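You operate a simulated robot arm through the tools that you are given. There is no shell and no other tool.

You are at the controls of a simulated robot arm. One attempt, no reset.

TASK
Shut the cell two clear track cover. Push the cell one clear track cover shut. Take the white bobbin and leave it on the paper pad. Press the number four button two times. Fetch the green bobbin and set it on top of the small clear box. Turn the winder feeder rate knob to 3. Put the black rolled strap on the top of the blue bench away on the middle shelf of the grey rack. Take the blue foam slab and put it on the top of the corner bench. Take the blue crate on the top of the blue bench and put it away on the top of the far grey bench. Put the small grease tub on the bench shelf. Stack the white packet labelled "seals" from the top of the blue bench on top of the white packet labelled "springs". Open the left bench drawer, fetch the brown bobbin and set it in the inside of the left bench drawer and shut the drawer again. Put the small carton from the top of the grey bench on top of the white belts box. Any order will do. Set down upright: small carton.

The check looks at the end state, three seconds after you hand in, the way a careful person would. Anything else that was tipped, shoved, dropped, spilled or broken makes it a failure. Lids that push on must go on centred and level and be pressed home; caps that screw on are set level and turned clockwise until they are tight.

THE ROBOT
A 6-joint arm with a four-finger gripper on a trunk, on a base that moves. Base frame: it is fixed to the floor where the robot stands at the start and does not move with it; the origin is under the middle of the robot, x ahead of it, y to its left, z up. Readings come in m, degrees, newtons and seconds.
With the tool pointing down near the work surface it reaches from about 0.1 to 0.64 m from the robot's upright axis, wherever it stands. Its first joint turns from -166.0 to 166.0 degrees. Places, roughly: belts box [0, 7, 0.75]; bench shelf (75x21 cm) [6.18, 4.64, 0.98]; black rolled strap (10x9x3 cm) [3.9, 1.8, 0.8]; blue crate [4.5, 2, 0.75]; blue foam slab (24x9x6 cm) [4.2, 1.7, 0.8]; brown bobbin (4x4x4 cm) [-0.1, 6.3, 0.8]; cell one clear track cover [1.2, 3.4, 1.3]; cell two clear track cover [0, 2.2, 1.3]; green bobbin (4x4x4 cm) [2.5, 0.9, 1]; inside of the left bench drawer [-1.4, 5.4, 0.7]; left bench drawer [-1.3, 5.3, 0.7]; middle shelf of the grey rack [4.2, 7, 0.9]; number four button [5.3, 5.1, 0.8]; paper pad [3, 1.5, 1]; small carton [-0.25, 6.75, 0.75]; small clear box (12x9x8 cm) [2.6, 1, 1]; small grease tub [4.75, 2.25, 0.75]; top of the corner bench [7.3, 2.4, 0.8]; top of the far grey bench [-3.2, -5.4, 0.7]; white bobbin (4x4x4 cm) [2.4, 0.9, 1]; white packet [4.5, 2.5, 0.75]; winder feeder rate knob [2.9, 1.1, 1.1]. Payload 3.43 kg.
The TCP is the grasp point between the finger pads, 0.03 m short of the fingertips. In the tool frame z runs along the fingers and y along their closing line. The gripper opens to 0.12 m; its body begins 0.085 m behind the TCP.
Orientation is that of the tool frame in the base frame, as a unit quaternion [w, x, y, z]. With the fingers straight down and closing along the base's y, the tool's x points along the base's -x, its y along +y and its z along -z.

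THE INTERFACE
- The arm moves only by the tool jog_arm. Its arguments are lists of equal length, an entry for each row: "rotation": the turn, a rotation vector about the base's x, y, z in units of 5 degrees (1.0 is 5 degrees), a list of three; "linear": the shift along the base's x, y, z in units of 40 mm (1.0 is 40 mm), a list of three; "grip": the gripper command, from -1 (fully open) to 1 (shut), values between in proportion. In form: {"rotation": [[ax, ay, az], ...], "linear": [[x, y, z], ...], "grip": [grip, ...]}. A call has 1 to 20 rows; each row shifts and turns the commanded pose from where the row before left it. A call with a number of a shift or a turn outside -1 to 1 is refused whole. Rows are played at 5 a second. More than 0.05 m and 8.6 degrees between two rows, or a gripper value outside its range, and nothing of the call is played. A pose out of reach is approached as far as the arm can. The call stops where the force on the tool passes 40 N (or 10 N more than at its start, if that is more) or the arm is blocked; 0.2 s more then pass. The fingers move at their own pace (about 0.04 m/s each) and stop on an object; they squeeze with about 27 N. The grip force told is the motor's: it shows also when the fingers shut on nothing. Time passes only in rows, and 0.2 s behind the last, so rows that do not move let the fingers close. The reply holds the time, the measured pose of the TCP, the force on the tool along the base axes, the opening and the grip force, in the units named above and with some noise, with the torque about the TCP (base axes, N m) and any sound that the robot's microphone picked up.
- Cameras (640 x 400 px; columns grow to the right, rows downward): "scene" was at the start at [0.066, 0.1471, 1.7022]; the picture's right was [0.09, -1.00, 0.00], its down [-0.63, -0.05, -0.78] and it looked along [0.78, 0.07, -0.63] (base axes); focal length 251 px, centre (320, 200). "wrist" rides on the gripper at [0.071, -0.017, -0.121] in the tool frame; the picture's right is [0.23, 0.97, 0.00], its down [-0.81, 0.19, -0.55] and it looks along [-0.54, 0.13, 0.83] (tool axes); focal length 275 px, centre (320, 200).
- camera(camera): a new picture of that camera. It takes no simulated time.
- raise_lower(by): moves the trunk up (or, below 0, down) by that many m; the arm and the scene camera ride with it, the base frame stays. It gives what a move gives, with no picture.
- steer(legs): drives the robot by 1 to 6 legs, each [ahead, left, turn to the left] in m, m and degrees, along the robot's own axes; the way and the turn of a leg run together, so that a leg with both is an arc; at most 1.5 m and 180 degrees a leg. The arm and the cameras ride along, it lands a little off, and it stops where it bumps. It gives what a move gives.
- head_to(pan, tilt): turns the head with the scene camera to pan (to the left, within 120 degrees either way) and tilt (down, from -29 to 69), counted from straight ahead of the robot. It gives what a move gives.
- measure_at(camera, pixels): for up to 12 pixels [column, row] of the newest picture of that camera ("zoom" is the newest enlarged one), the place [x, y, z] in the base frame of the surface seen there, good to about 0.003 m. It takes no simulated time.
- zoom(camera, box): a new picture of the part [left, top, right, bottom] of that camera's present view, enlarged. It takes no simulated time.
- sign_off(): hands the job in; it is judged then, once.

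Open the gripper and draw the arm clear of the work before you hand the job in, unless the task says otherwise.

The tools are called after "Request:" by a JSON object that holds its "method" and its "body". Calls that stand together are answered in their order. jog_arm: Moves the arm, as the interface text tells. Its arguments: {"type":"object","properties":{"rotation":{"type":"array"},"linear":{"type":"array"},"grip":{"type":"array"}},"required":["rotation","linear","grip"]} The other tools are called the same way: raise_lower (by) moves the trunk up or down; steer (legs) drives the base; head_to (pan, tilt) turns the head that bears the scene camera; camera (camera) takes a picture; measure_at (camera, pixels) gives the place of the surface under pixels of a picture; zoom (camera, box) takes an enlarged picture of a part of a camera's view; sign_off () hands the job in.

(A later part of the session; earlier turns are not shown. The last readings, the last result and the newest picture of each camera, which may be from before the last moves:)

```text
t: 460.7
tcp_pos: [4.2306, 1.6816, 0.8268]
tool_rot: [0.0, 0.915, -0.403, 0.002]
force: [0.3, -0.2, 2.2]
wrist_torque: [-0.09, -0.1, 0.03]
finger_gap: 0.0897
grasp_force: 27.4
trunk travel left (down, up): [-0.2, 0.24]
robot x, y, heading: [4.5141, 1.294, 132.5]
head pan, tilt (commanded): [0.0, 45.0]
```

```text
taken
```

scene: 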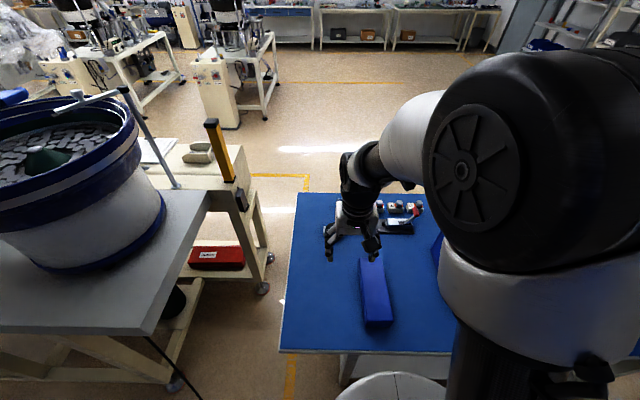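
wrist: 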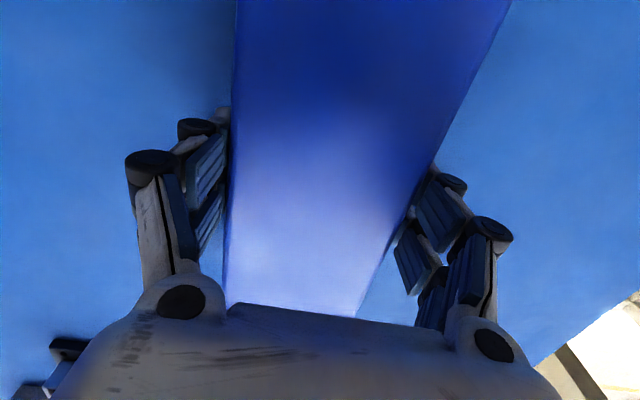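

Slab gripped (9 cm). I lift it and drive out of the aisle toward the corner bench.

Request:
{"method": "jog_arm", "body": {"rotation": [[0, 0, 0], [0, 0, 0], [0, 0, 0], [0, 0, 0], [0, 0, 0], [0, 0, 0], [0, 0, 0]], "linear": [[0, 0, 0.4], [0, 0, 0.9], [0, 0, 0.9], [0, 0, 0.9], [0, 0, 0.9], [0, 0, 0.9], [0, 0, 0.9]], "grip": [0.5, 0.5, 0.5, 0.5, 0.5, 0.5, 0.5]}}

Request:
{"method": "steer", "body": {"legs": [[-0.15, 0, 0], [0, -1.3, 0], [0, 0, 179]]}}

Request:
{"method": "head_to", "body": {"pan": 20, "tilt": 30}}

Request:
{"method": "camera", "body": {"camera": "scene"}}

```text
t: 462.3
tcp_pos: [4.234, 1.678, 1.0592]
tool_rot: [0.001, 0.915, -0.402, 0.002]
force: [0.3, -0.9, -0.7]
wrist_torque: [-0.01, 0.01, -0.04]
finger_gap: 0.0895
grasp_force: 27.0
trunk travel left (down, up): [-0.2, 0.24]
robot x, y, heading: [4.5151, 1.2913, 132.8]
head pan, tilt (commanded): [0.0, 45.0]
```

```text
t: 477.3
tcp_pos: [5.8718, 1.6919, 1.0592]
tool_rot: [0.0, 0.391, 0.921, 0.0]
force: [-0.8, 0.0, -0.2]
wrist_torque: [0.0, 0.0, -0.04]
finger_gap: 0.0895
grasp_force: 27.2
trunk travel left (down, up): [-0.2, 0.24]
robot x, y, heading: [5.5821, 2.0686, -46.1]
head pan, tilt (commanded): [0.0, 45.0]
```

```text
t: 478.1
tcp_pos: [5.8721, 1.6898, 1.0589]
tool_rot: [-0.001, 0.39, 0.921, 0.0]
force: [-0.3, 0.0, -0.1]
wrist_torque: [0.01, 0.0, 0.0]
finger_gap: 0.0893
grasp_force: 27.3
trunk travel left (down, up): [-0.2, 0.24]
robot x, y, heading: [5.5817, 2.0699, -45.9]
head pan, tilt (commanded): [20.0, 30.0]
```

```text
taken
```

scene: 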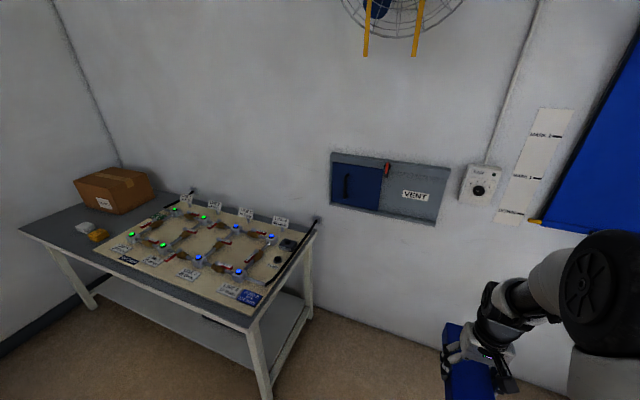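

The corner bench is mostly covered by a test board; the free area is at its left-front. I zoom and measure.

Request:
{"method": "zoom", "body": {"camera": "scene", "box": [10, 160, 200, 310]}}

Request:
{"method": "measure_at", "body": {"camera": "zoom", "pixels": [[45, 198], [95, 245], [220, 140], [250, 190], [290, 205], [325, 270], [360, 300], [170, 215], [160, 175], [270, 250], [430, 120], [300, 310]]}}

```text
2.67 times, centred on (105, 235) of scene
```

zoom: 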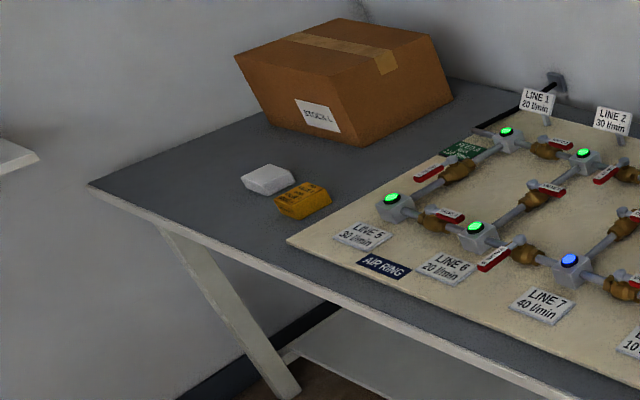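

```text
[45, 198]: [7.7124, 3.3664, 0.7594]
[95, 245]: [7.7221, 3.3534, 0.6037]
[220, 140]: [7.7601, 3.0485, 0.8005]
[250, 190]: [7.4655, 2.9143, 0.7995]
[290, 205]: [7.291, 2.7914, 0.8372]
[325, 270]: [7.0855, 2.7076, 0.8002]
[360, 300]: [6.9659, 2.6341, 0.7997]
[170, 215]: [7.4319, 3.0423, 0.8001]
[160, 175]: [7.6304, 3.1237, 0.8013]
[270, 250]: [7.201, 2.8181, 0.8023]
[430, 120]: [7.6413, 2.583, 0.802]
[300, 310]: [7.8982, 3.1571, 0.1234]
```

Request:
{"method": "measure_at", "body": {"camera": "zoom", "pixels": [[100, 188], [130, 165], [260, 110], [275, 122], [340, 140], [245, 180], [275, 195], [200, 165], [180, 150], [225, 205], [300, 225], [200, 200]]}}

```text
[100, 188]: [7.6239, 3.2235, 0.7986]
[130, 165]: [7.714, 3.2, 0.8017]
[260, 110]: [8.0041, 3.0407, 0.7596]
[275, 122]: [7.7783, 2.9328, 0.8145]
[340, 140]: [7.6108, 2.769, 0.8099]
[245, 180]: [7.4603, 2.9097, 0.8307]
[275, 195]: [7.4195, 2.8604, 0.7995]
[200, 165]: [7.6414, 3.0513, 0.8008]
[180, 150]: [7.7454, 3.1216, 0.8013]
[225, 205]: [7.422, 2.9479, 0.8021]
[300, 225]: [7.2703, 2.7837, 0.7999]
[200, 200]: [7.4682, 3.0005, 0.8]
```

Free area on the corner bench: a=0.63–0.92 along the front, 0–0.3 deep. I drive along the bench to its left part (first backing off a little), then approach.

Request:
{"method": "steer", "body": {"legs": [[-0.2, 0.5, -2.0], [0, 1.0, 0], [0, 0.43, 0]]}}

Request:
{"method": "head_to", "body": {"pan": 0, "tilt": 35}}

Request:
{"method": "camera", "body": {"camera": "scene"}}

```text
t: 486.9
tcp_pos: [6.8915, 2.895, 1.0586]
tool_rot: [-0.001, 0.4, 0.916, 0.002]
force: [-1.4, -1.0, 0.0]
wrist_torque: [0.06, -0.09, -0.02]
finger_gap: 0.0893
grasp_force: 27.3
trunk travel left (down, up): [-0.2, 0.24]
robot x, y, heading: [6.6112, 3.2837, -47.0]
head pan, tilt (commanded): [20.0, 30.0]
stopped in leg 3: the robot was blocked; the commanded pose is now the measured one
```

```text
t: 487.7
tcp_pos: [6.8937, 2.8953, 1.0591]
tool_rot: [-0.001, 0.399, 0.917, 0.001]
force: [0.0, -0.2, -1.3]
wrist_torque: [-0.02, 0.0, 0.01]
finger_gap: 0.0893
grasp_force: 26.5
trunk travel left (down, up): [-0.2, 0.24]
robot x, y, heading: [6.61, 3.2805, -47.2]
head pan, tilt (commanded): [0.0, 35.0]
```

```text
taken
```

scene: 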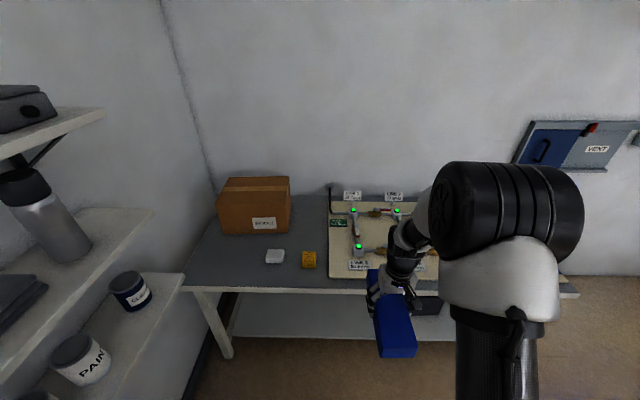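

The base was blocked on the left (end of the dark bench run). I measure the wall shelves and signs before choosing a path further from that bench.

Request:
{"method": "measure_at", "body": {"camera": "scene", "pixels": [[150, 212], [100, 112], [180, 278], [352, 195], [395, 196], [330, 186], [85, 250], [140, 290], [350, 265], [275, 255], [262, 225], [205, 290]]}}

Request:
{"method": "raise_lower", "body": {"by": 0.15}}

```text
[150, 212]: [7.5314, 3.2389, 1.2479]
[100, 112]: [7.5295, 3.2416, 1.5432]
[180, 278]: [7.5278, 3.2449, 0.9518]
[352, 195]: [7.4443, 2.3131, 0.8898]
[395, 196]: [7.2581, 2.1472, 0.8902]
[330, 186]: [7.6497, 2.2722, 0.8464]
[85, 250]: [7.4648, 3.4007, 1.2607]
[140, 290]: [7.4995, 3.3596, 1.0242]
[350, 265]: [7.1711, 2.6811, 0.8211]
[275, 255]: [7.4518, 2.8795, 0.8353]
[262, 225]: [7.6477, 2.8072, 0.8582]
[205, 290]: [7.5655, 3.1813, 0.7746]
```

```text
t: 489.4
tcp_pos: [6.8934, 2.8968, 1.2089]
tool_rot: [-0.002, 0.399, 0.917, 0.001]
force: [-0.3, 0.8, -1.2]
wrist_torque: [-0.02, 0.01, -0.01]
finger_gap: 0.0892
grasp_force: 26.4
trunk travel left (down, up): [-0.35, 0.09]
robot x, y, heading: [6.6082, 3.2833, -47.2]
head pan, tilt (commanded): [0.0, 35.0]
```

Shelves overhang at n≥7.78 near the corner, so I'll stay further out and reach left with the arm. I go ahead 0.39 m, then left 0.2 m.

Request:
{"method": "steer", "body": {"legs": [[0.39, -0.02, 0], [0, 0.22, -0.8]]}}

Request:
{"method": "camera", "body": {"camera": "scene"}}

```text
t: 493.1
tcp_pos: [7.2961, 2.7368, 1.2091]
tool_rot: [-0.001, 0.407, 0.913, 0.0]
force: [0.0, 0.5, -0.4]
wrist_torque: [-0.02, 0.03, 0.01]
finger_gap: 0.0894
grasp_force: 26.7
trunk travel left (down, up): [-0.35, 0.09]
robot x, y, heading: [7.0171, 3.1285, -48.2]
head pan, tilt (commanded): [0.0, 35.0]
```

```text
taken
```

scene: 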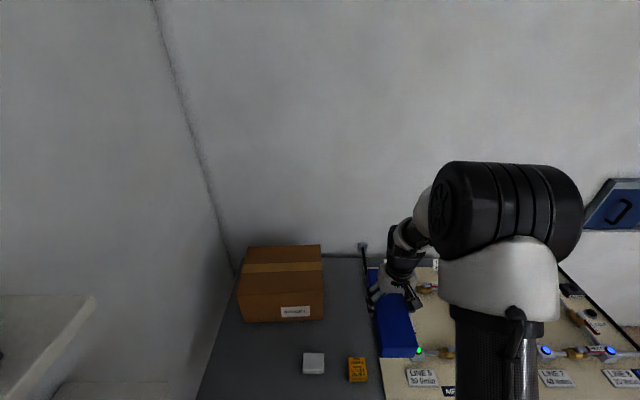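

Request:
{"method": "head_to", "body": {"pan": 20, "tilt": 50}}

Request:
{"method": "camera", "body": {"camera": "scene"}}

Request:
{"method": "measure_at", "body": {"camera": "scene", "pixels": [[350, 265], [310, 290], [330, 330], [395, 262], [420, 272], [370, 215], [420, 225], [300, 330], [250, 250], [280, 350], [340, 190], [300, 250]]}}

```text
t: 494.0
tcp_pos: [7.2937, 2.7364, 1.2086]
tool_rot: [-0.001, 0.408, 0.913, 0.0]
force: [-0.7, 0.1, -1.0]
wrist_torque: [0.03, 0.03, 0.03]
finger_gap: 0.0894
grasp_force: 27.5
trunk travel left (down, up): [-0.35, 0.09]
robot x, y, heading: [7.0159, 3.1295, -48.0]
head pan, tilt (commanded): [20.0, 50.0]
```

```text
taken
```

scene: 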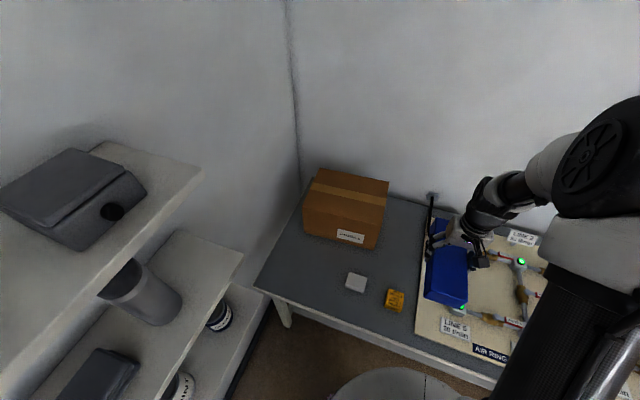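

```text
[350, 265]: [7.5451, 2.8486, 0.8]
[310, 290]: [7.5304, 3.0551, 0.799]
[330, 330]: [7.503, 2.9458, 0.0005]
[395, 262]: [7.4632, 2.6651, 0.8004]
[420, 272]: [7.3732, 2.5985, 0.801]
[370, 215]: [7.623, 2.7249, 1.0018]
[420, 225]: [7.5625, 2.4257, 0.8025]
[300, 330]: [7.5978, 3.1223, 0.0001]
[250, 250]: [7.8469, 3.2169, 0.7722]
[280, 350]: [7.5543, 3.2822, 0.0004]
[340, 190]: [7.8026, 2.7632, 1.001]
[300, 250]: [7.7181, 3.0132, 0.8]
```

The free spot left of the white box is clear. I move the slab over (7.611,2.993), staying high.

Request:
{"method": "jog_arm", "body": {"rotation": [[0, 0, 0], [0, 0, 0], [0, 0, 0], [0, 0, 0], [0, 0, 0], [0, 0, 0], [0, 0, 0], [0, 0, 0], [0, 0, 0], [0, 0, 0], [0, 0, 0], [0, 0, 0], [0, 0, 0], [0, 0, 0]], "linear": [[0.881, 0.714, 0], [0.881, 0.714, 0], [0.881, 0.714, 0], [0.881, 0.714, 0], [0.881, 0.714, 0], [0.881, 0.714, 0], [0.881, 0.714, 0], [0.881, 0.714, 0], [0.881, 0.714, 0], [0, 0, -1], [0, 0, -1], [0, 0, -1], [0, 0, -1], [0, 0, 0]], "grip": [0.5, 0.5, 0.5, 0.5, 0.5, 0.5, 0.5, 0.5, 0.5, 0.5, 0.5, 0.5, 0.5, 0.5]}}

Request:
{"method": "camera", "body": {"camera": "scene"}}

Request:
{"method": "camera", "body": {"camera": "wrist"}}

```text
t: 497.0
tcp_pos: [7.6118, 2.9968, 1.0474]
tool_rot: [-0.001, 0.409, 0.913, 0.001]
force: [0.6, 1.1, -0.3]
wrist_torque: [0.0, 0.0, -0.02]
finger_gap: 0.0895
grasp_force: 27.1
trunk travel left (down, up): [-0.35, 0.09]
robot x, y, heading: [7.0151, 3.1324, -48.1]
head pan, tilt (commanded): [20.0, 50.0]
```

```text
taken
```

scene: 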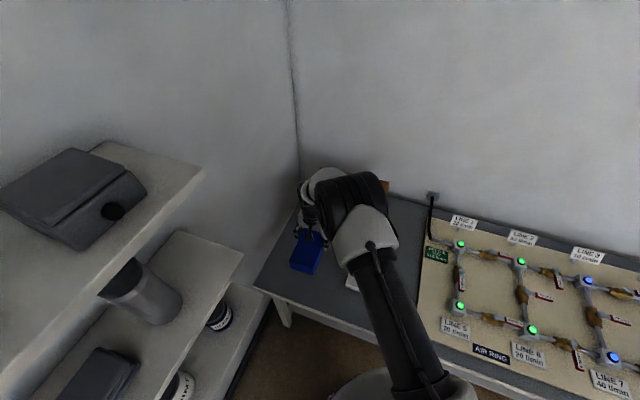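

```text
taken
```

wrist: 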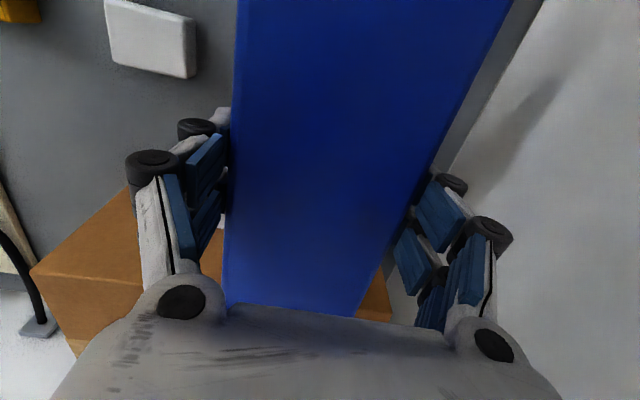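

Slab spans clear of the carton (≈5 cm) and the bench end. I lower it to just above the bench top.

Request:
{"method": "jog_arm", "body": {"rotation": [[0, 0, 0], [0, 0, 0], [0, 0, 0], [0, 0, 0], [0, 0, 0], [0, 0, 0]], "linear": [[0, 0, -0.95], [0, 0, -0.95], [0, 0, -0.95], [0, 0, -0.95], [0, 0, -0.9], [0, 0, 0]], "grip": [0.5, 0.5, 0.5, 0.5, 0.5, 0.5]}}

Request:
{"method": "jog_arm", "body": {"rotation": [[0, 0, 0], [0, 0, 0], [0, 0, 0], [0, 0, 0]], "linear": [[0, 0, -0.1], [0, 0, -0.06], [0, 0, -0.06], [0, 0, 0]], "grip": [0.5, 0.5, 0.5, 0.5]}}

```text
t: 498.4
tcp_pos: [7.6112, 2.9962, 0.8607]
tool_rot: [-0.002, 0.409, 0.912, 0.0]
force: [0.1, -0.3, -1.2]
wrist_torque: [0.01, 0.01, 0.0]
finger_gap: 0.0892
grasp_force: 27.1
trunk travel left (down, up): [-0.35, 0.09]
robot x, y, heading: [7.0141, 3.1268, -48.0]
head pan, tilt (commanded): [20.0, 50.0]
```

```text
t: 499.4
tcp_pos: [7.6119, 2.9961, 0.8521]
tool_rot: [-0.001, 0.408, 0.913, 0.0]
force: [-0.7, 0.7, -0.6]
wrist_torque: [-0.01, -0.01, 0.02]
finger_gap: 0.0895
grasp_force: 26.6
trunk travel left (down, up): [-0.35, 0.09]
robot x, y, heading: [7.0145, 3.1281, -47.9]
head pan, tilt (commanded): [20.0, 50.0]
```

Request:
{"method": "jog_arm", "body": {"rotation": [[0, 0, 0], [0, 0, 0], [0, 0, 0], [0, 0, 0], [0, 0, 0]], "linear": [[0, 0, -0.05], [0, 0, -0.05], [0, 0, -0.05], [0, 0, -0.03], [0, 0, 0]], "grip": [0.5, 0.5, 0.5, 0.5, 0.5]}}

```text
t: 500.6
tcp_pos: [7.6114, 2.9948, 0.8457]
tool_rot: [0.001, 0.408, 0.913, 0.001]
force: [-4.4, 0.8, 20.4]
wrist_torque: [-0.01, 0.08, 0.04]
finger_gap: 0.0897
grasp_force: 27.1
trunk travel left (down, up): [-0.35, 0.09]
robot x, y, heading: [7.0159, 3.1289, -48.1]
head pan, tilt (commanded): [20.0, 50.0]
```

Contact (20 N). I release fully and rise, then check.

Request:
{"method": "jog_arm", "body": {"rotation": [[0, 0, 0], [0, 0, 0], [0, 0, 0], [0, 0, 0], [0, 0, 0], [0, 0, 0], [0, 0, 0], [0, 0, 0], [0, 0, 0], [0, 0, 0], [0, 0, 0], [0, 0, 0]], "linear": [[0, 0, 0.05], [0, 0, 0], [0, 0, 0], [0, 0, 0.4], [0, 0, 0.9], [0, 0, 0.9], [0, 0, 0.9], [0, 0, 0.9], [0, 0, 0.9], [0, 0, 0.9], [0, 0, 0.9], [0, 0, 0.9]], "grip": [-0.6, -0.9, -1, -1, -1, -1, -1, -1, -1, -1, -1, -1]}}

Request:
{"method": "camera", "body": {"camera": "wrist"}}

Request:
{"method": "camera", "body": {"camera": "scene"}}

```text
t: 503.2
tcp_pos: [7.611, 2.9952, 1.1503]
tool_rot: [-0.002, 0.408, 0.913, 0.0]
force: [-0.8, 0.1, 0.1]
wrist_torque: [-0.02, -0.02, 0.01]
finger_gap: 0.1198
grasp_force: 0.2
trunk travel left (down, up): [-0.35, 0.09]
robot x, y, heading: [7.0122, 3.1324, -48.0]
head pan, tilt (commanded): [20.0, 50.0]
```

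```text
taken
```

wrist: 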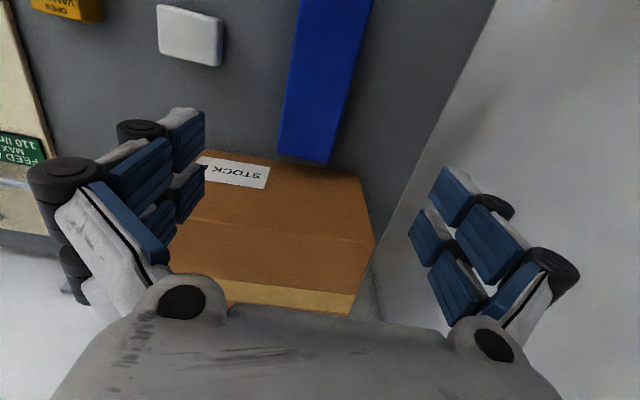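

```text
taken
```

scene: 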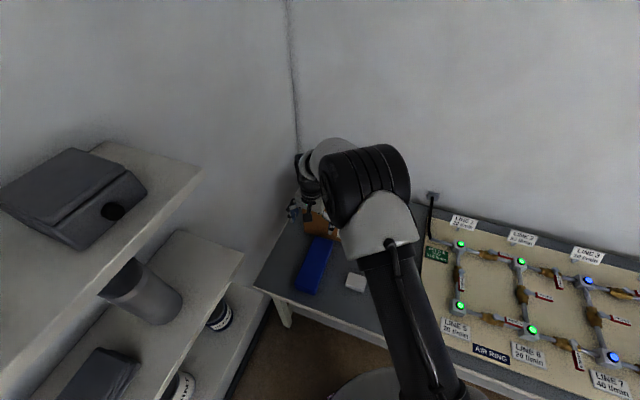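

The foam slab lies on the corner bench. I retract the arm and return to the blue bench's near end for the SEALS packet.

Request:
{"method": "jog_arm", "body": {"rotation": [[0, 0, 0], [0, 0, 0], [0, 0, 0], [0, 0, 0], [0, 0, 0], [0, 0, 0], [0, 0, 0], [0, 0, 0], [0, 0, 0], [0, 0, 0]], "linear": [[-0.977, -0.409, 0], [-0.977, -0.409, 0], [-0.977, -0.409, 0], [-0.977, -0.409, 0], [-0.977, -0.409, 0], [-0.977, -0.409, 0], [-0.977, -0.409, 0], [-0.977, -0.409, 0], [-0.977, -0.409, 0], [-0.977, -0.409, 0]], "grip": [-0.5, 0, 0, 0, 0, 0, 0, 0, 0, 0]}}

Request:
{"method": "steer", "body": {"legs": [[0, -0.98, 0], [-0.884, -0.124, 0], [0, 0, -90], [0.25, 0, 0]]}}

Request:
{"method": "raise_lower", "body": {"by": -0.25}}

Request:
{"method": "head_to", "body": {"pan": 0, "tilt": 45}}

Request:
{"method": "camera", "body": {"camera": "scene"}}

```text
t: 505.4
tcp_pos: [7.2198, 2.8287, 1.1495]
tool_rot: [-0.002, 0.408, 0.913, 0.002]
force: [0.1, -0.5, -0.5]
wrist_torque: [0.0, -0.05, 0.01]
finger_gap: 0.06
grasp_force: 0.0
trunk travel left (down, up): [-0.35, 0.09]
robot x, y, heading: [7.0158, 3.1282, -48.3]
head pan, tilt (commanded): [20.0, 50.0]
```

```text
t: 520.0
tcp_pos: [5.1241, 2.698, 1.1489]
tool_rot: [-0.001, 0.934, 0.356, 0.002]
force: [-0.6, -0.3, -0.2]
wrist_torque: [0.0, -0.03, 0.04]
finger_gap: 0.0599
grasp_force: 0.1
trunk travel left (down, up): [-0.35, 0.09]
robot x, y, heading: [5.427, 2.9013, -138.2]
head pan, tilt (commanded): [20.0, 50.0]
```

```text
t: 522.6
tcp_pos: [5.1257, 2.6989, 0.8999]
tool_rot: [-0.001, 0.934, 0.357, 0.001]
force: [-0.5, -0.2, -0.8]
wrist_torque: [0.0, 0.0, -0.02]
finger_gap: 0.0598
grasp_force: 0.1
trunk travel left (down, up): [-0.1, 0.34]
robot x, y, heading: [5.4239, 2.9037, -138.6]
head pan, tilt (commanded): [20.0, 50.0]
```

```text
t: 523.4
tcp_pos: [5.1245, 2.699, 0.9008]
tool_rot: [-0.001, 0.934, 0.357, 0.002]
force: [0.5, 0.1, 0.1]
wrist_torque: [0.01, 0.03, 0.0]
finger_gap: 0.0601
grasp_force: 0.0
trunk travel left (down, up): [-0.1, 0.34]
robot x, y, heading: [5.4267, 2.9009, -138.3]
head pan, tilt (commanded): [0.0, 45.0]
```

```text
taken
```

scene: 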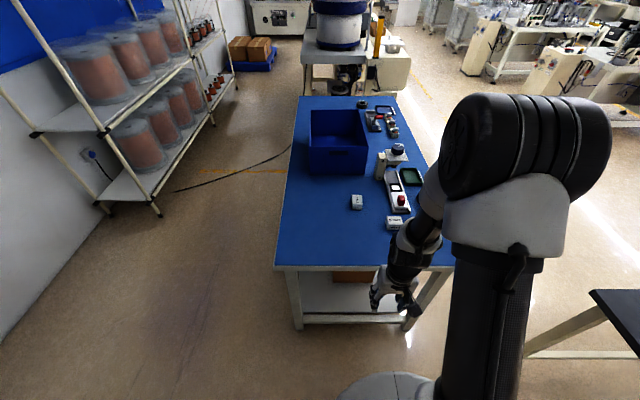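

I raise the gripper and move in 0.28 m, then over the SEALS packet.

Request:
{"method": "jog_arm", "body": {"rotation": [[0, 0, 0], [0, 0, 0], [0, 0, 0], [0, 0, 0]], "linear": [[0, 0, 1], [0, 0, 1], [0, 0, 1], [0, 0, 1]], "grip": [0, 0, 0, 0]}}

Request:
{"method": "steer", "body": {"legs": [[0.28, 0, 0]]}}

Request:
{"method": "camera", "body": {"camera": "wrist"}}

```text
t: 524.4
tcp_pos: [5.1278, 2.7013, 1.0586]
tool_rot: [-0.001, 0.934, 0.356, 0.002]
force: [0.5, 0.6, 0.0]
wrist_torque: [0.01, 0.03, 0.0]
finger_gap: 0.0601
grasp_force: 0.0
trunk travel left (down, up): [-0.1, 0.34]
robot x, y, heading: [5.4217, 2.9002, -138.1]
head pan, tilt (commanded): [0.0, 45.0]
```

```text
t: 526.4
tcp_pos: [4.915, 2.5105, 1.0589]
tool_rot: [-0.001, 0.934, 0.358, 0.003]
force: [0.4, 0.2, -0.3]
wrist_torque: [0.01, -0.02, -0.01]
finger_gap: 0.06
grasp_force: 0.0
trunk travel left (down, up): [-0.1, 0.34]
robot x, y, heading: [5.2145, 2.712, -138.3]
head pan, tilt (commanded): [0.0, 45.0]
```

```text
taken
```

wrist: 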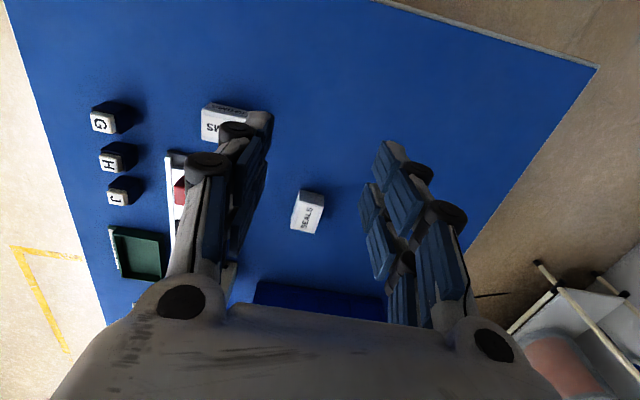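

Request:
{"method": "jog_arm", "body": {"rotation": [[0, 0, 0], [0, 0, 0], [0, 0, 0], [0, 0, 0], [0, 0, 0], [0, 0, 0]], "linear": [[-0.66, -0.72, -0.5], [-0.66, -0.72, -0.5], [-0.66, -0.72, -0.5], [-0.66, -0.72, -0.5], [-0.66, -0.72, -0.5], [0, 0, 0]], "grip": [-0.2, -0.3, -0.3, -0.3, -0.3, -0.3]}}

Request:
{"method": "camera", "body": {"camera": "wrist"}}

Request:
{"method": "zoom", "body": {"camera": "wrist", "box": [250, 60, 390, 180]}}

```text
t: 527.8
tcp_pos: [4.7839, 2.3677, 0.9574]
tool_rot: [0.0, 0.934, 0.356, 0.002]
force: [0.4, -0.1, -0.4]
wrist_torque: [-0.01, -0.01, 0.0]
finger_gap: 0.0779
grasp_force: 0.1
trunk travel left (down, up): [-0.1, 0.34]
robot x, y, heading: [5.2118, 2.7117, -138.4]
head pan, tilt (commanded): [0.0, 45.0]
```

```text
taken
```

wrist: 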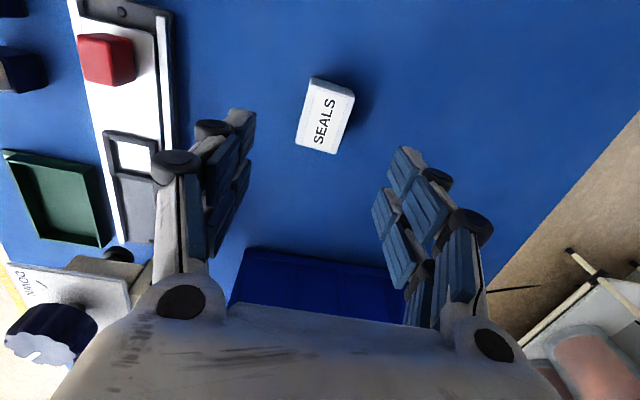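

```text
3.33 times, centred on (320, 120) of wrist
```

zoom: 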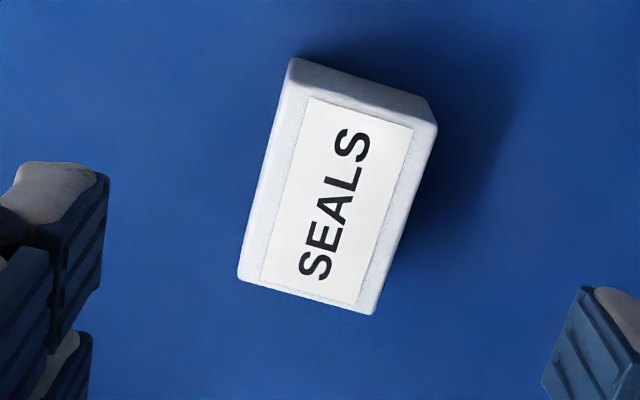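

Request:
{"method": "measure_at", "body": {"camera": "zoom", "pixels": [[312, 95], [425, 128], [372, 305], [245, 278], [335, 200], [300, 65]]}}

```text
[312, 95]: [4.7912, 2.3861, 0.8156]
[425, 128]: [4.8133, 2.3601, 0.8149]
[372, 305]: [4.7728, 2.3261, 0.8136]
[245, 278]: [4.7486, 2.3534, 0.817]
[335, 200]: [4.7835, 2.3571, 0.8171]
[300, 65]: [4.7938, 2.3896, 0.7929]
```

SEALS centre (4.7815,2.3564), short side across the fingers. I centre, descend to z≈0.822 and close.

Request:
{"method": "jog_arm", "body": {"rotation": [[0, 0, 0], [0, 0, 0], [0, 0, 0], [0, 0, 0], [0, 0, 0], [0, 0, 0], [0, 0, 0], [0, 0, 0], [0, 0, 0]], "linear": [[-0.06, -0.28, 0], [0, 0, -0.85], [0, 0, -0.85], [0, 0, -0.85], [0, 0, -0.85], [0, 0, 0], [0, 0, 0], [0, 0, 0], [0, 0, 0]], "grip": [-0.3, -0.3, -0.3, -0.3, -0.3, 0, 0.4, 0.7, 0.8]}}

Request:
{"method": "camera", "body": {"camera": "wrist"}}

```text
t: 529.8
tcp_pos: [4.781, 2.3543, 0.8243]
tool_rot: [-0.001, 0.934, 0.357, 0.002]
force: [-0.9, -0.3, 0.8]
wrist_torque: [-0.02, 0.03, -0.02]
finger_gap: 0.0433
grasp_force: 27.0
trunk travel left (down, up): [-0.1, 0.34]
robot x, y, heading: [5.2108, 2.7177, -138.2]
head pan, tilt (commanded): [0.0, 45.0]
```

```text
taken
```

wrist: 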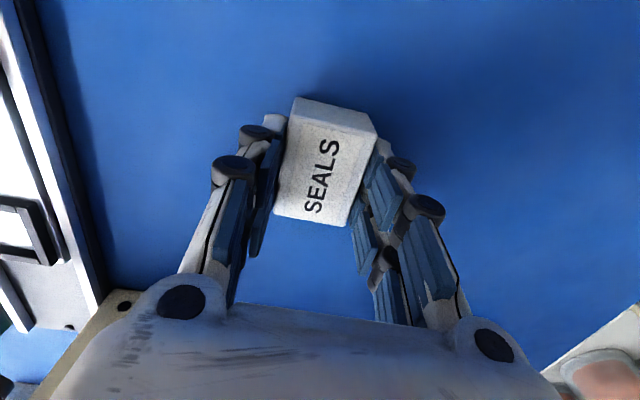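

SEALS is gripped (4.3 cm). I lift, retract and drive around the dark table to the bench's other long side where SPRINGS lies.

Request:
{"method": "jog_arm", "body": {"rotation": [[0, 0, 0], [0, 0, 0], [0, 0, 0], [0, 0, 0], [0, 0, 0], [0, 0, 0], [0, 0, 0], [0, 0, 0], [0, 0, 0], [0, 0, 0]], "linear": [[0, 0, 0.4], [0, 0, 0.9], [0, 0, 0.9], [0, 0, 0.9], [0, 0, 0.9], [0, 0, 0.9], [0.65, 0.58, 0.2], [0.65, 0.58, 0.2], [0.65, 0.58, 0.2], [0.65, 0.58, 0.2]], "grip": [0.8, 0.8, 0.8, 0.8, 0.8, 0.8, 0.8, 0.8, 0.8, 0.8]}}

Request:
{"method": "steer", "body": {"legs": [[-0.4, 0, 0], [-0.412, -0.926, 0], [-0.011, -1.063, 0], [1.012, -0.368, 0], [0, 0, 90]]}}

Request:
{"method": "steer", "body": {"legs": [[0.426, -0.649, 0], [0.7, -0.098, 0]]}}

Request:
{"method": "head_to", "body": {"pan": 0, "tilt": 40}}

Request:
{"method": "camera", "body": {"camera": "scene"}}

```text
t: 532.0
tcp_pos: [4.8874, 2.4469, 1.0512]
tool_rot: [-0.001, 0.934, 0.357, 0.001]
force: [0.3, 0.5, -0.9]
wrist_torque: [-0.03, 0.04, 0.01]
finger_gap: 0.0434
grasp_force: 27.7
trunk travel left (down, up): [-0.1, 0.34]
robot x, y, heading: [5.2129, 2.7144, -138.2]
head pan, tilt (commanded): [0.0, 45.0]
```

```text
t: 553.2
tcp_pos: [3.7669, 4.0049, 1.0507]
tool_rot: [-0.001, 0.428, 0.904, 0.0]
force: [0.4, -0.9, -0.7]
wrist_torque: [0.01, -0.01, 0.0]
finger_gap: 0.0431
grasp_force: 26.9
trunk travel left (down, up): [-0.1, 0.34]
robot x, y, heading: [3.5183, 4.346, -50.6]
head pan, tilt (commanded): [0.0, 45.0]
```

```text
t: 560.9
tcp_pos: [3.8927, 2.6573, 1.0506]
tool_rot: [-0.002, 0.429, 0.903, 0.0]
force: [1.2, 0.5, -0.3]
wrist_torque: [0.01, -0.04, 0.01]
finger_gap: 0.0435
grasp_force: 26.3
trunk travel left (down, up): [-0.1, 0.34]
robot x, y, heading: [3.6442, 2.9977, -50.7]
head pan, tilt (commanded): [0.0, 45.0]
```

```text
t: 561.5
tcp_pos: [3.8913, 2.658, 1.0518]
tool_rot: [-0.001, 0.429, 0.903, 0.0]
force: [0.2, -0.4, 0.0]
wrist_torque: [0.03, -0.02, 0.01]
finger_gap: 0.0433
grasp_force: 26.4
trunk travel left (down, up): [-0.1, 0.34]
robot x, y, heading: [3.6408, 2.9983, -51.1]
head pan, tilt (commanded): [0.0, 40.0]
```

```text
taken
```

scene: 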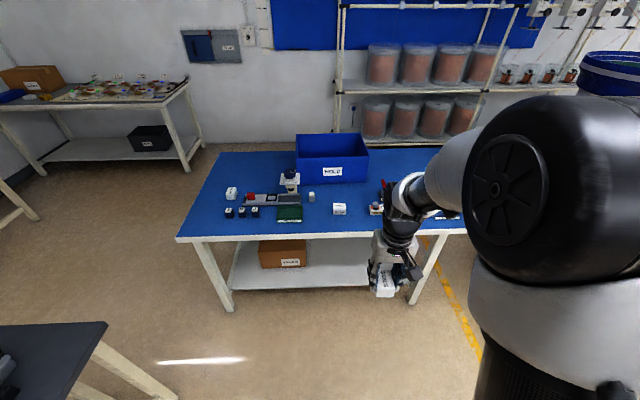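

SPRINGS packet is at (340,209). I zoom to confirm the label and measure.

Request:
{"method": "zoom", "body": {"camera": "scene", "box": [210, 170, 400, 240]}}

Request:
{"method": "measure_at", "body": {"camera": "zoom", "pixels": [[437, 118], [420, 122], [455, 118], [437, 130], [345, 90], [250, 165], [70, 80], [437, 145], [437, 185]]}}

```text
3.37 times, centred on (305, 205) of scene
```

zoom: 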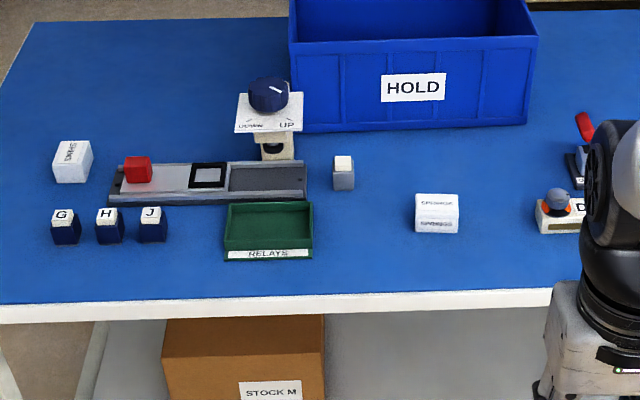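

```text
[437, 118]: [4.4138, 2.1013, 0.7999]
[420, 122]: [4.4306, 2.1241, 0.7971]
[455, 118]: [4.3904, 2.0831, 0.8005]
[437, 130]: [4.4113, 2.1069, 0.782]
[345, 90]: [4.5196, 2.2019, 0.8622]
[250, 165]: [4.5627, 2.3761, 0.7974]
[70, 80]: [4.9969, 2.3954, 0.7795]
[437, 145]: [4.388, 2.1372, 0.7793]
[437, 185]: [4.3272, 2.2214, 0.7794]
```

Request:
{"method": "zoom", "body": {"camera": "scene", "box": [320, 195, 360, 225]}}

Request:
{"method": "measure_at", "body": {"camera": "zoom", "pixels": [[320, 160], [215, 145], [415, 140], [215, 205], [420, 205], [320, 240], [320, 190]]}}

```text
13.33 times, centred on (340, 210) of scene
```

zoom: 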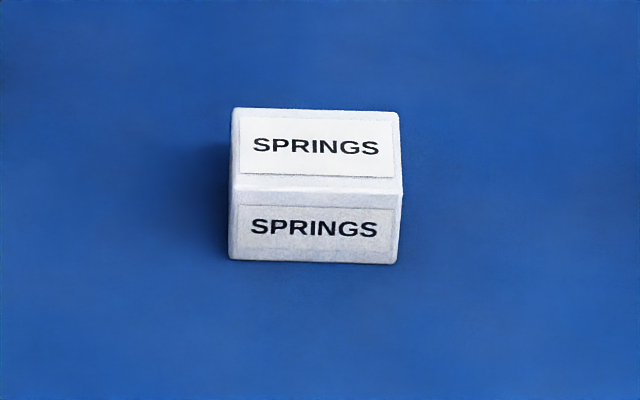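

```text
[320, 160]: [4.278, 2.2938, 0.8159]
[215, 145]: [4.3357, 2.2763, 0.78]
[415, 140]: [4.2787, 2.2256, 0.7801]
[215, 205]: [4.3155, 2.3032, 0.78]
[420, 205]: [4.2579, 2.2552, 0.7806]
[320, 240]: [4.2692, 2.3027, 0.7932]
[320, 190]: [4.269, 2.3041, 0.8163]
```

Label confirmed. I turn the gripper −90° so the packets align, and drive in front of SPRINGS.

Request:
{"method": "jog_arm", "body": {"rotation": [[0, 0, -1], [0, 0, -1], [0, 0, -1], [0, 0, -1], [0, 0, -1], [0, 0, -1], [0, 0, -1], [0, 0, -1], [0, 0, -1], [0, 0, -1], [0, 0, -1], [0, 0, -1], [0, 0, -1], [0, 0, -1], [0, 0, -1], [0, 0, -1], [0, 0, -1], [0, 0, -1]], "linear": [[0, 0, 0], [0, 0, 0], [0, 0, 0], [0, 0, 0], [0, 0, 0], [0, 0, 0], [0, 0, 0], [0, 0, 0], [0, 0, 0], [0, 0, 0], [0, 0, 0], [0, 0, 0], [0, 0, 0], [0, 0, 0], [0, 0, 0], [0, 0, 0], [0, 0, 0], [0, 0, 0]], "grip": [0.8, 0.8, 0.8, 0.8, 0.8, 0.8, 0.8, 0.8, 0.8, 0.8, 0.8, 0.8, 0.8, 0.8, 0.8, 0.8, 0.8, 0.8]}}

Request:
{"method": "steer", "body": {"legs": [[0.48, 0.107, 3]]}}

Request:
{"method": "camera", "body": {"camera": "scene"}}

Request:
{"method": "camera", "body": {"camera": "wrist"}}

```text
t: 565.3
tcp_pos: [3.8921, 2.6596, 1.0513]
tool_rot: [-0.001, 0.942, 0.335, 0.001]
force: [-0.5, -0.4, -1.3]
wrist_torque: [0.01, 0.01, 0.01]
finger_gap: 0.0434
grasp_force: 26.8
trunk travel left (down, up): [-0.1, 0.34]
robot x, y, heading: [3.6424, 2.9964, -50.7]
head pan, tilt (commanded): [0.0, 40.0]
```

```text
t: 568.3
tcp_pos: [4.3057, 2.3713, 1.0506]
tool_rot: [0.0, 0.933, 0.359, 0.001]
force: [-0.1, -0.2, -1.3]
wrist_torque: [-0.01, 0.02, -0.02]
finger_gap: 0.0433
grasp_force: 27.2
trunk travel left (down, up): [-0.1, 0.34]
robot x, y, heading: [4.0413, 2.7009, -48.0]
head pan, tilt (commanded): [0.0, 40.0]
```

```text
taken
```

scene: 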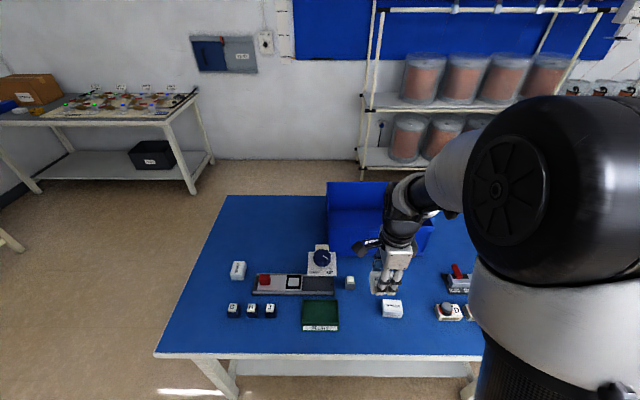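

```text
taken
```

wrist: 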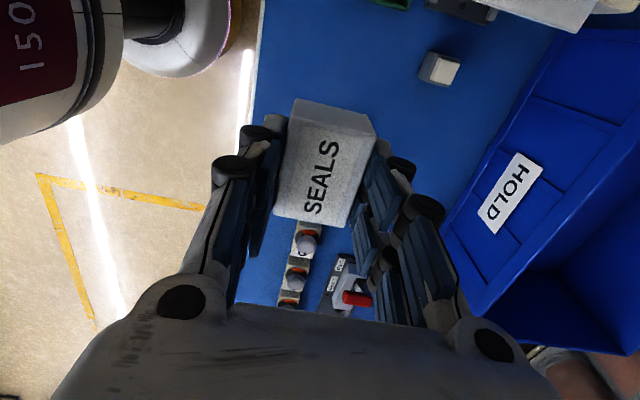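

I zoom on SPRINGS again from here for precise corners.

Request:
{"method": "zoom", "body": {"camera": "scene", "box": [370, 290, 415, 330]}}

Request:
{"method": "measure_at", "body": {"camera": "zoom", "pixels": [[320, 170], [245, 130], [400, 130], [240, 205], [405, 205], [320, 130], [320, 205], [320, 250]]}}

```text
10.00 times, centred on (392, 310) of scene
```

zoom: 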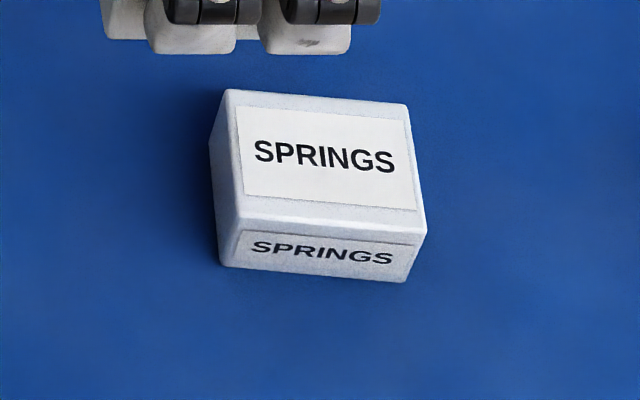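

```text
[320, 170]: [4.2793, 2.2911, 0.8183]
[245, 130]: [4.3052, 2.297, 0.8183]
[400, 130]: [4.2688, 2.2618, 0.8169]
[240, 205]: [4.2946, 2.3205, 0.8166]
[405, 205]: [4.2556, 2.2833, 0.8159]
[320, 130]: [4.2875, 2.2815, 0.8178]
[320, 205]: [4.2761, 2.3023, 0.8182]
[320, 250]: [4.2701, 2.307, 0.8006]
```

SPRINGS centre (4.280,2.289), top z 0.8175. I bring SEALS over it and lower to ~1 cm above.

Request:
{"method": "jog_arm", "body": {"rotation": [[0, 0, 0], [0, 0, 0], [0, 0, 0], [0, 0, 0], [0, 0, 0], [0, 0, 0], [0, 0, 0], [0, 0, 0], [0, 0, 0]], "linear": [[-0.214, -0.686, 0], [-0.214, -0.686, 0], [-0.214, -0.686, 0], [0, 0, -0.9], [0, 0, -0.9], [0, 0, -0.9], [0, 0, -0.9], [0, 0, -0.8], [0, 0, 0]], "grip": [0.8, 0.8, 0.8, 0.8, 0.8, 0.8, 0.8, 0.8, 0.8]}}

Request:
{"method": "zoom", "body": {"camera": "scene", "box": [360, 260, 430, 330]}}

Request:
{"method": "camera", "body": {"camera": "wrist"}}

```text
t: 570.3
tcp_pos: [4.2819, 2.2908, 0.8766]
tool_rot: [0.0, 0.933, 0.36, 0.002]
force: [0.1, -0.2, -1.1]
wrist_torque: [0.0, 0.03, -0.01]
finger_gap: 0.0435
grasp_force: 27.0
trunk travel left (down, up): [-0.1, 0.34]
robot x, y, heading: [4.038, 2.6971, -48.0]
head pan, tilt (commanded): [0.0, 40.0]
```

```text
5.71 times, centred on (395, 295) of scene
```

zoom: 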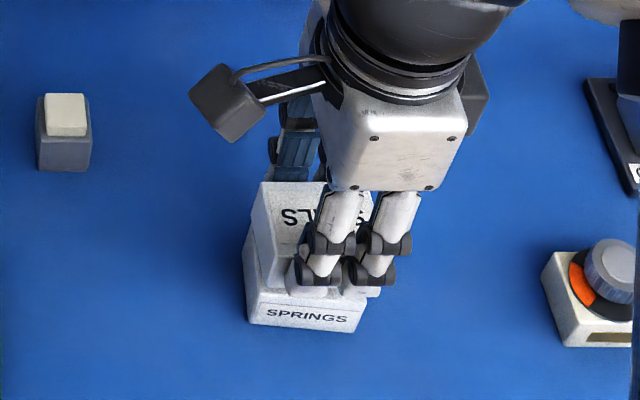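

```text
taken
```

wrist: 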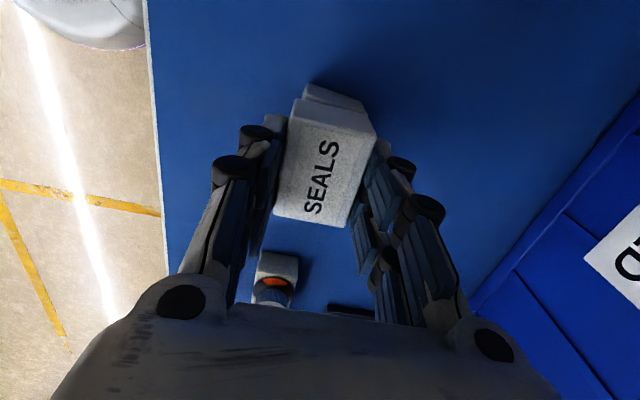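

SEALS is lined up above SPRINGS. I lower in small steps to contact.

Request:
{"method": "jog_arm", "body": {"rotation": [[0, 0, 0], [0, 0, 0], [0, 0, 0], [0, 0, 0], [0, 0, 0], [0, 0, 0]], "linear": [[-0.03, -0.03, -0.2], [0, 0, -0.1], [0, 0, -0.05], [0, 0, -0.04], [0, 0, -0.03], [0, 0, 0]], "grip": [0.8, 0.8, 0.8, 0.8, 0.8, 0.8]}}

```text
t: 571.7
tcp_pos: [4.278, 2.2895, 0.8587]
tool_rot: [0.0, 0.933, 0.359, 0.001]
force: [-3.1, -0.4, 5.9]
wrist_torque: [0.04, 0.13, 0.0]
finger_gap: 0.0434
grasp_force: 26.6
trunk travel left (down, up): [-0.1, 0.34]
robot x, y, heading: [4.0397, 2.6987, -47.7]
head pan, tilt (commanded): [0.0, 40.0]
```

Light contact (6 N). I release and rise.

Request:
{"method": "jog_arm", "body": {"rotation": [[0, 0, 0], [0, 0, 0], [0, 0, 0], [0, 0, 0], [0, 0, 0], [0, 0, 0], [0, 0, 0], [0, 0, 0]], "linear": [[0, 0, 0.03], [0, 0, 0], [0, 0, 0], [0, 0, 0.4], [0, 0, 0.9], [0, 0, 0.9], [0, 0, 0.9], [0, 0, 0.9]], "grip": [0.2, 0, -0.2, -0.2, -0.2, -0.2, -0.2, -0.2]}}

Request:
{"method": "zoom", "body": {"camera": "scene", "box": [360, 260, 430, 330]}}

Request:
{"method": "camera", "body": {"camera": "wrist"}}

```text
t: 573.5
tcp_pos: [4.2785, 2.2879, 1.0217]
tool_rot: [0.001, 0.933, 0.359, 0.002]
force: [-0.1, 0.5, 0.5]
wrist_torque: [-0.03, 0.0, 0.0]
finger_gap: 0.0721
grasp_force: 0.0
trunk travel left (down, up): [-0.1, 0.34]
robot x, y, heading: [4.0441, 2.7051, -48.1]
head pan, tilt (commanded): [0.0, 40.0]
```

```text
5.71 times, centred on (395, 295) of scene
```

zoom: 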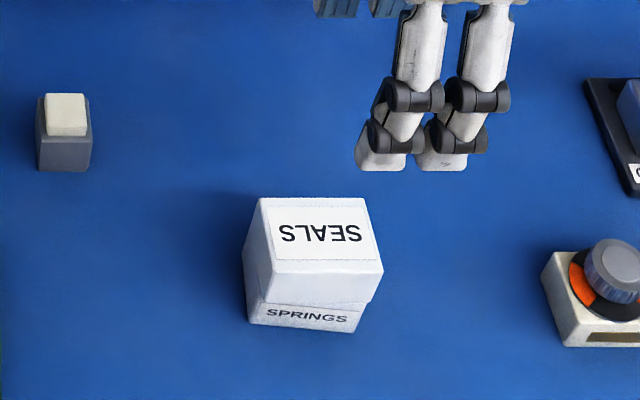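

```text
taken
```

wrist: 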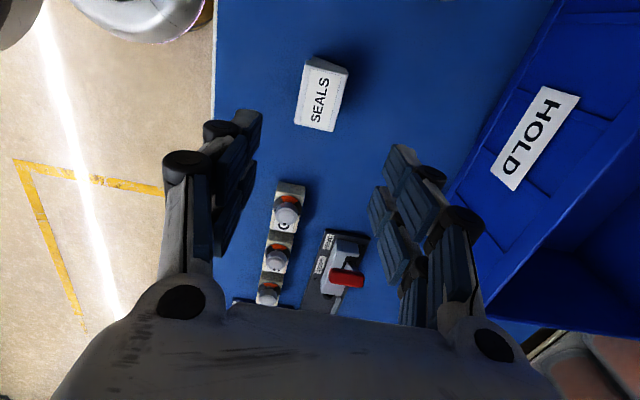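

SEALS sits on SPRINGS. Next the black strap: I turn the gripper back, rise, and drive right to (3.65,2.2) in front of it.

Request:
{"method": "jog_arm", "body": {"rotation": [[0, 0, 1], [0, 0, 1], [0, 0, 1], [0, 0, 1], [0, 0, 1], [0, 0, 1], [0, 0, 1], [0, 0, 1], [0, 0, 1], [0, 0, 1], [0, 0, 1], [0, 0, 1], [0, 0, 1], [0, 0, 1], [0, 0, 1], [0, 0, 1], [0, 0, 1], [0, 0, 1]], "linear": [[-0.5, 0.55, 0.5], [-0.5, 0.55, 0.5], [-0.5, 0.55, 0.5], [-0.5, 0.55, 0], [0, 0, 0], [0, 0, 0], [0, 0, 0], [0, 0, 0], [0, 0, 0], [0, 0, 0], [0, 0, 0], [0, 0, 0], [0, 0, 0], [0, 0, 0], [0, 0, 0], [0, 0, 0], [0, 0, 0], [0, 0, 0]], "grip": [0, 0, 0, 0, 0, 0, 0, 0, 0, 0, 0, 0, 0, 0, 0, 0, 0, 0]}}

Request:
{"method": "steer", "body": {"legs": [[-0.1, -0.55, 0]]}}

Request:
{"method": "camera", "body": {"camera": "scene"}}

Request:
{"method": "camera", "body": {"camera": "wrist"}}

```text
t: 577.3
tcp_pos: [4.1991, 2.3776, 1.0798]
tool_rot: [-0.001, 0.406, 0.914, 0.0]
force: [0.7, 0.3, -0.5]
wrist_torque: [0.03, 0.04, 0.02]
finger_gap: 0.0603
grasp_force: 0.0
trunk travel left (down, up): [-0.1, 0.34]
robot x, y, heading: [4.0406, 2.6988, -47.9]
head pan, tilt (commanded): [0.0, 40.0]
```

```text
t: 580.5
tcp_pos: [3.7277, 2.0841, 1.0791]
tool_rot: [-0.001, 0.406, 0.914, 0.002]
force: [-0.9, 0.9, -0.6]
wrist_torque: [-0.02, 0.02, -0.03]
finger_gap: 0.0598
grasp_force: 0.1
trunk travel left (down, up): [-0.1, 0.34]
robot x, y, heading: [3.5671, 2.4058, -48.0]
head pan, tilt (commanded): [0.0, 40.0]
```

```text
taken
```

scene: 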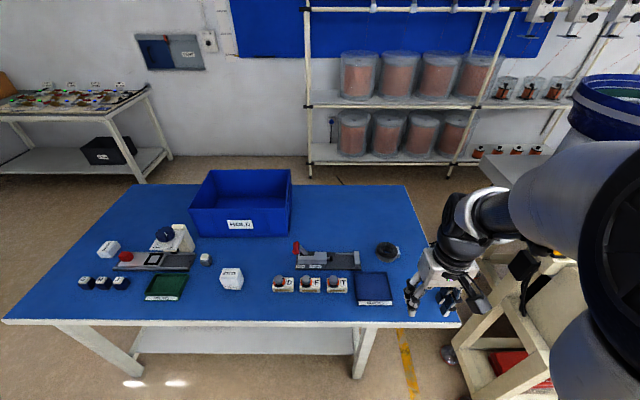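

```text
taken
```

wrist: 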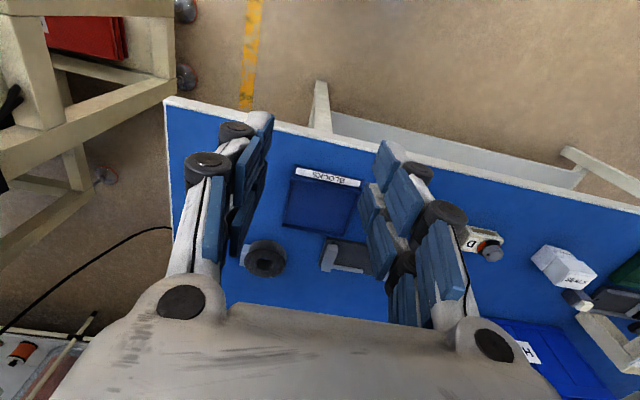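

I zoom on the strap and measure it, its tag and neighbours.

Request:
{"method": "zoom", "body": {"camera": "scene", "box": [340, 230, 430, 310]}}

Request:
{"method": "measure_at", "body": {"camera": "zoom", "pixels": [[260, 115], [205, 110], [300, 110], [250, 85], [250, 145], [248, 105], [300, 130], [120, 210], [230, 210], [230, 340], [60, 120], [330, 250]]}}

```text
5.00 times, centred on (385, 270) of scene
```

zoom: 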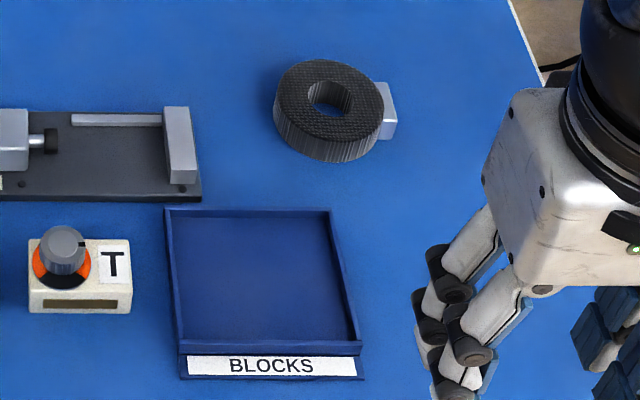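

```text
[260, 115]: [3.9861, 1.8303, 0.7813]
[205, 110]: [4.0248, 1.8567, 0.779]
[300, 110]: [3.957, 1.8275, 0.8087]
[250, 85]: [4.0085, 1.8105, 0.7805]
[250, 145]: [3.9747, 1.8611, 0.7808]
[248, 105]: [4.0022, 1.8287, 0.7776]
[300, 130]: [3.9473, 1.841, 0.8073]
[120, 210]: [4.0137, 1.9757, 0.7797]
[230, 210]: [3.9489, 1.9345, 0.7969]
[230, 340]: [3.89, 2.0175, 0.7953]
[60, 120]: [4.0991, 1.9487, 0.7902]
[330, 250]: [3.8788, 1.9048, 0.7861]
```

Request:
{"method": "measure_at", "body": {"camera": "zoom", "pixels": [[288, 100], [374, 100], [330, 67], [330, 130], [312, 78], [350, 125], [390, 95], [390, 130], [330, 155]]}}

```text
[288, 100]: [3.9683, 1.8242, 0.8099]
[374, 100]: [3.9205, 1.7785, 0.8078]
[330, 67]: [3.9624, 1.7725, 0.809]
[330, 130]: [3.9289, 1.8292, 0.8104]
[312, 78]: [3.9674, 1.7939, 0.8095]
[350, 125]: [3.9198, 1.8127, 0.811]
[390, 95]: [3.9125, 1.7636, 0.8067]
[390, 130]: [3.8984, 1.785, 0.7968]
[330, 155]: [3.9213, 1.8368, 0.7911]
```

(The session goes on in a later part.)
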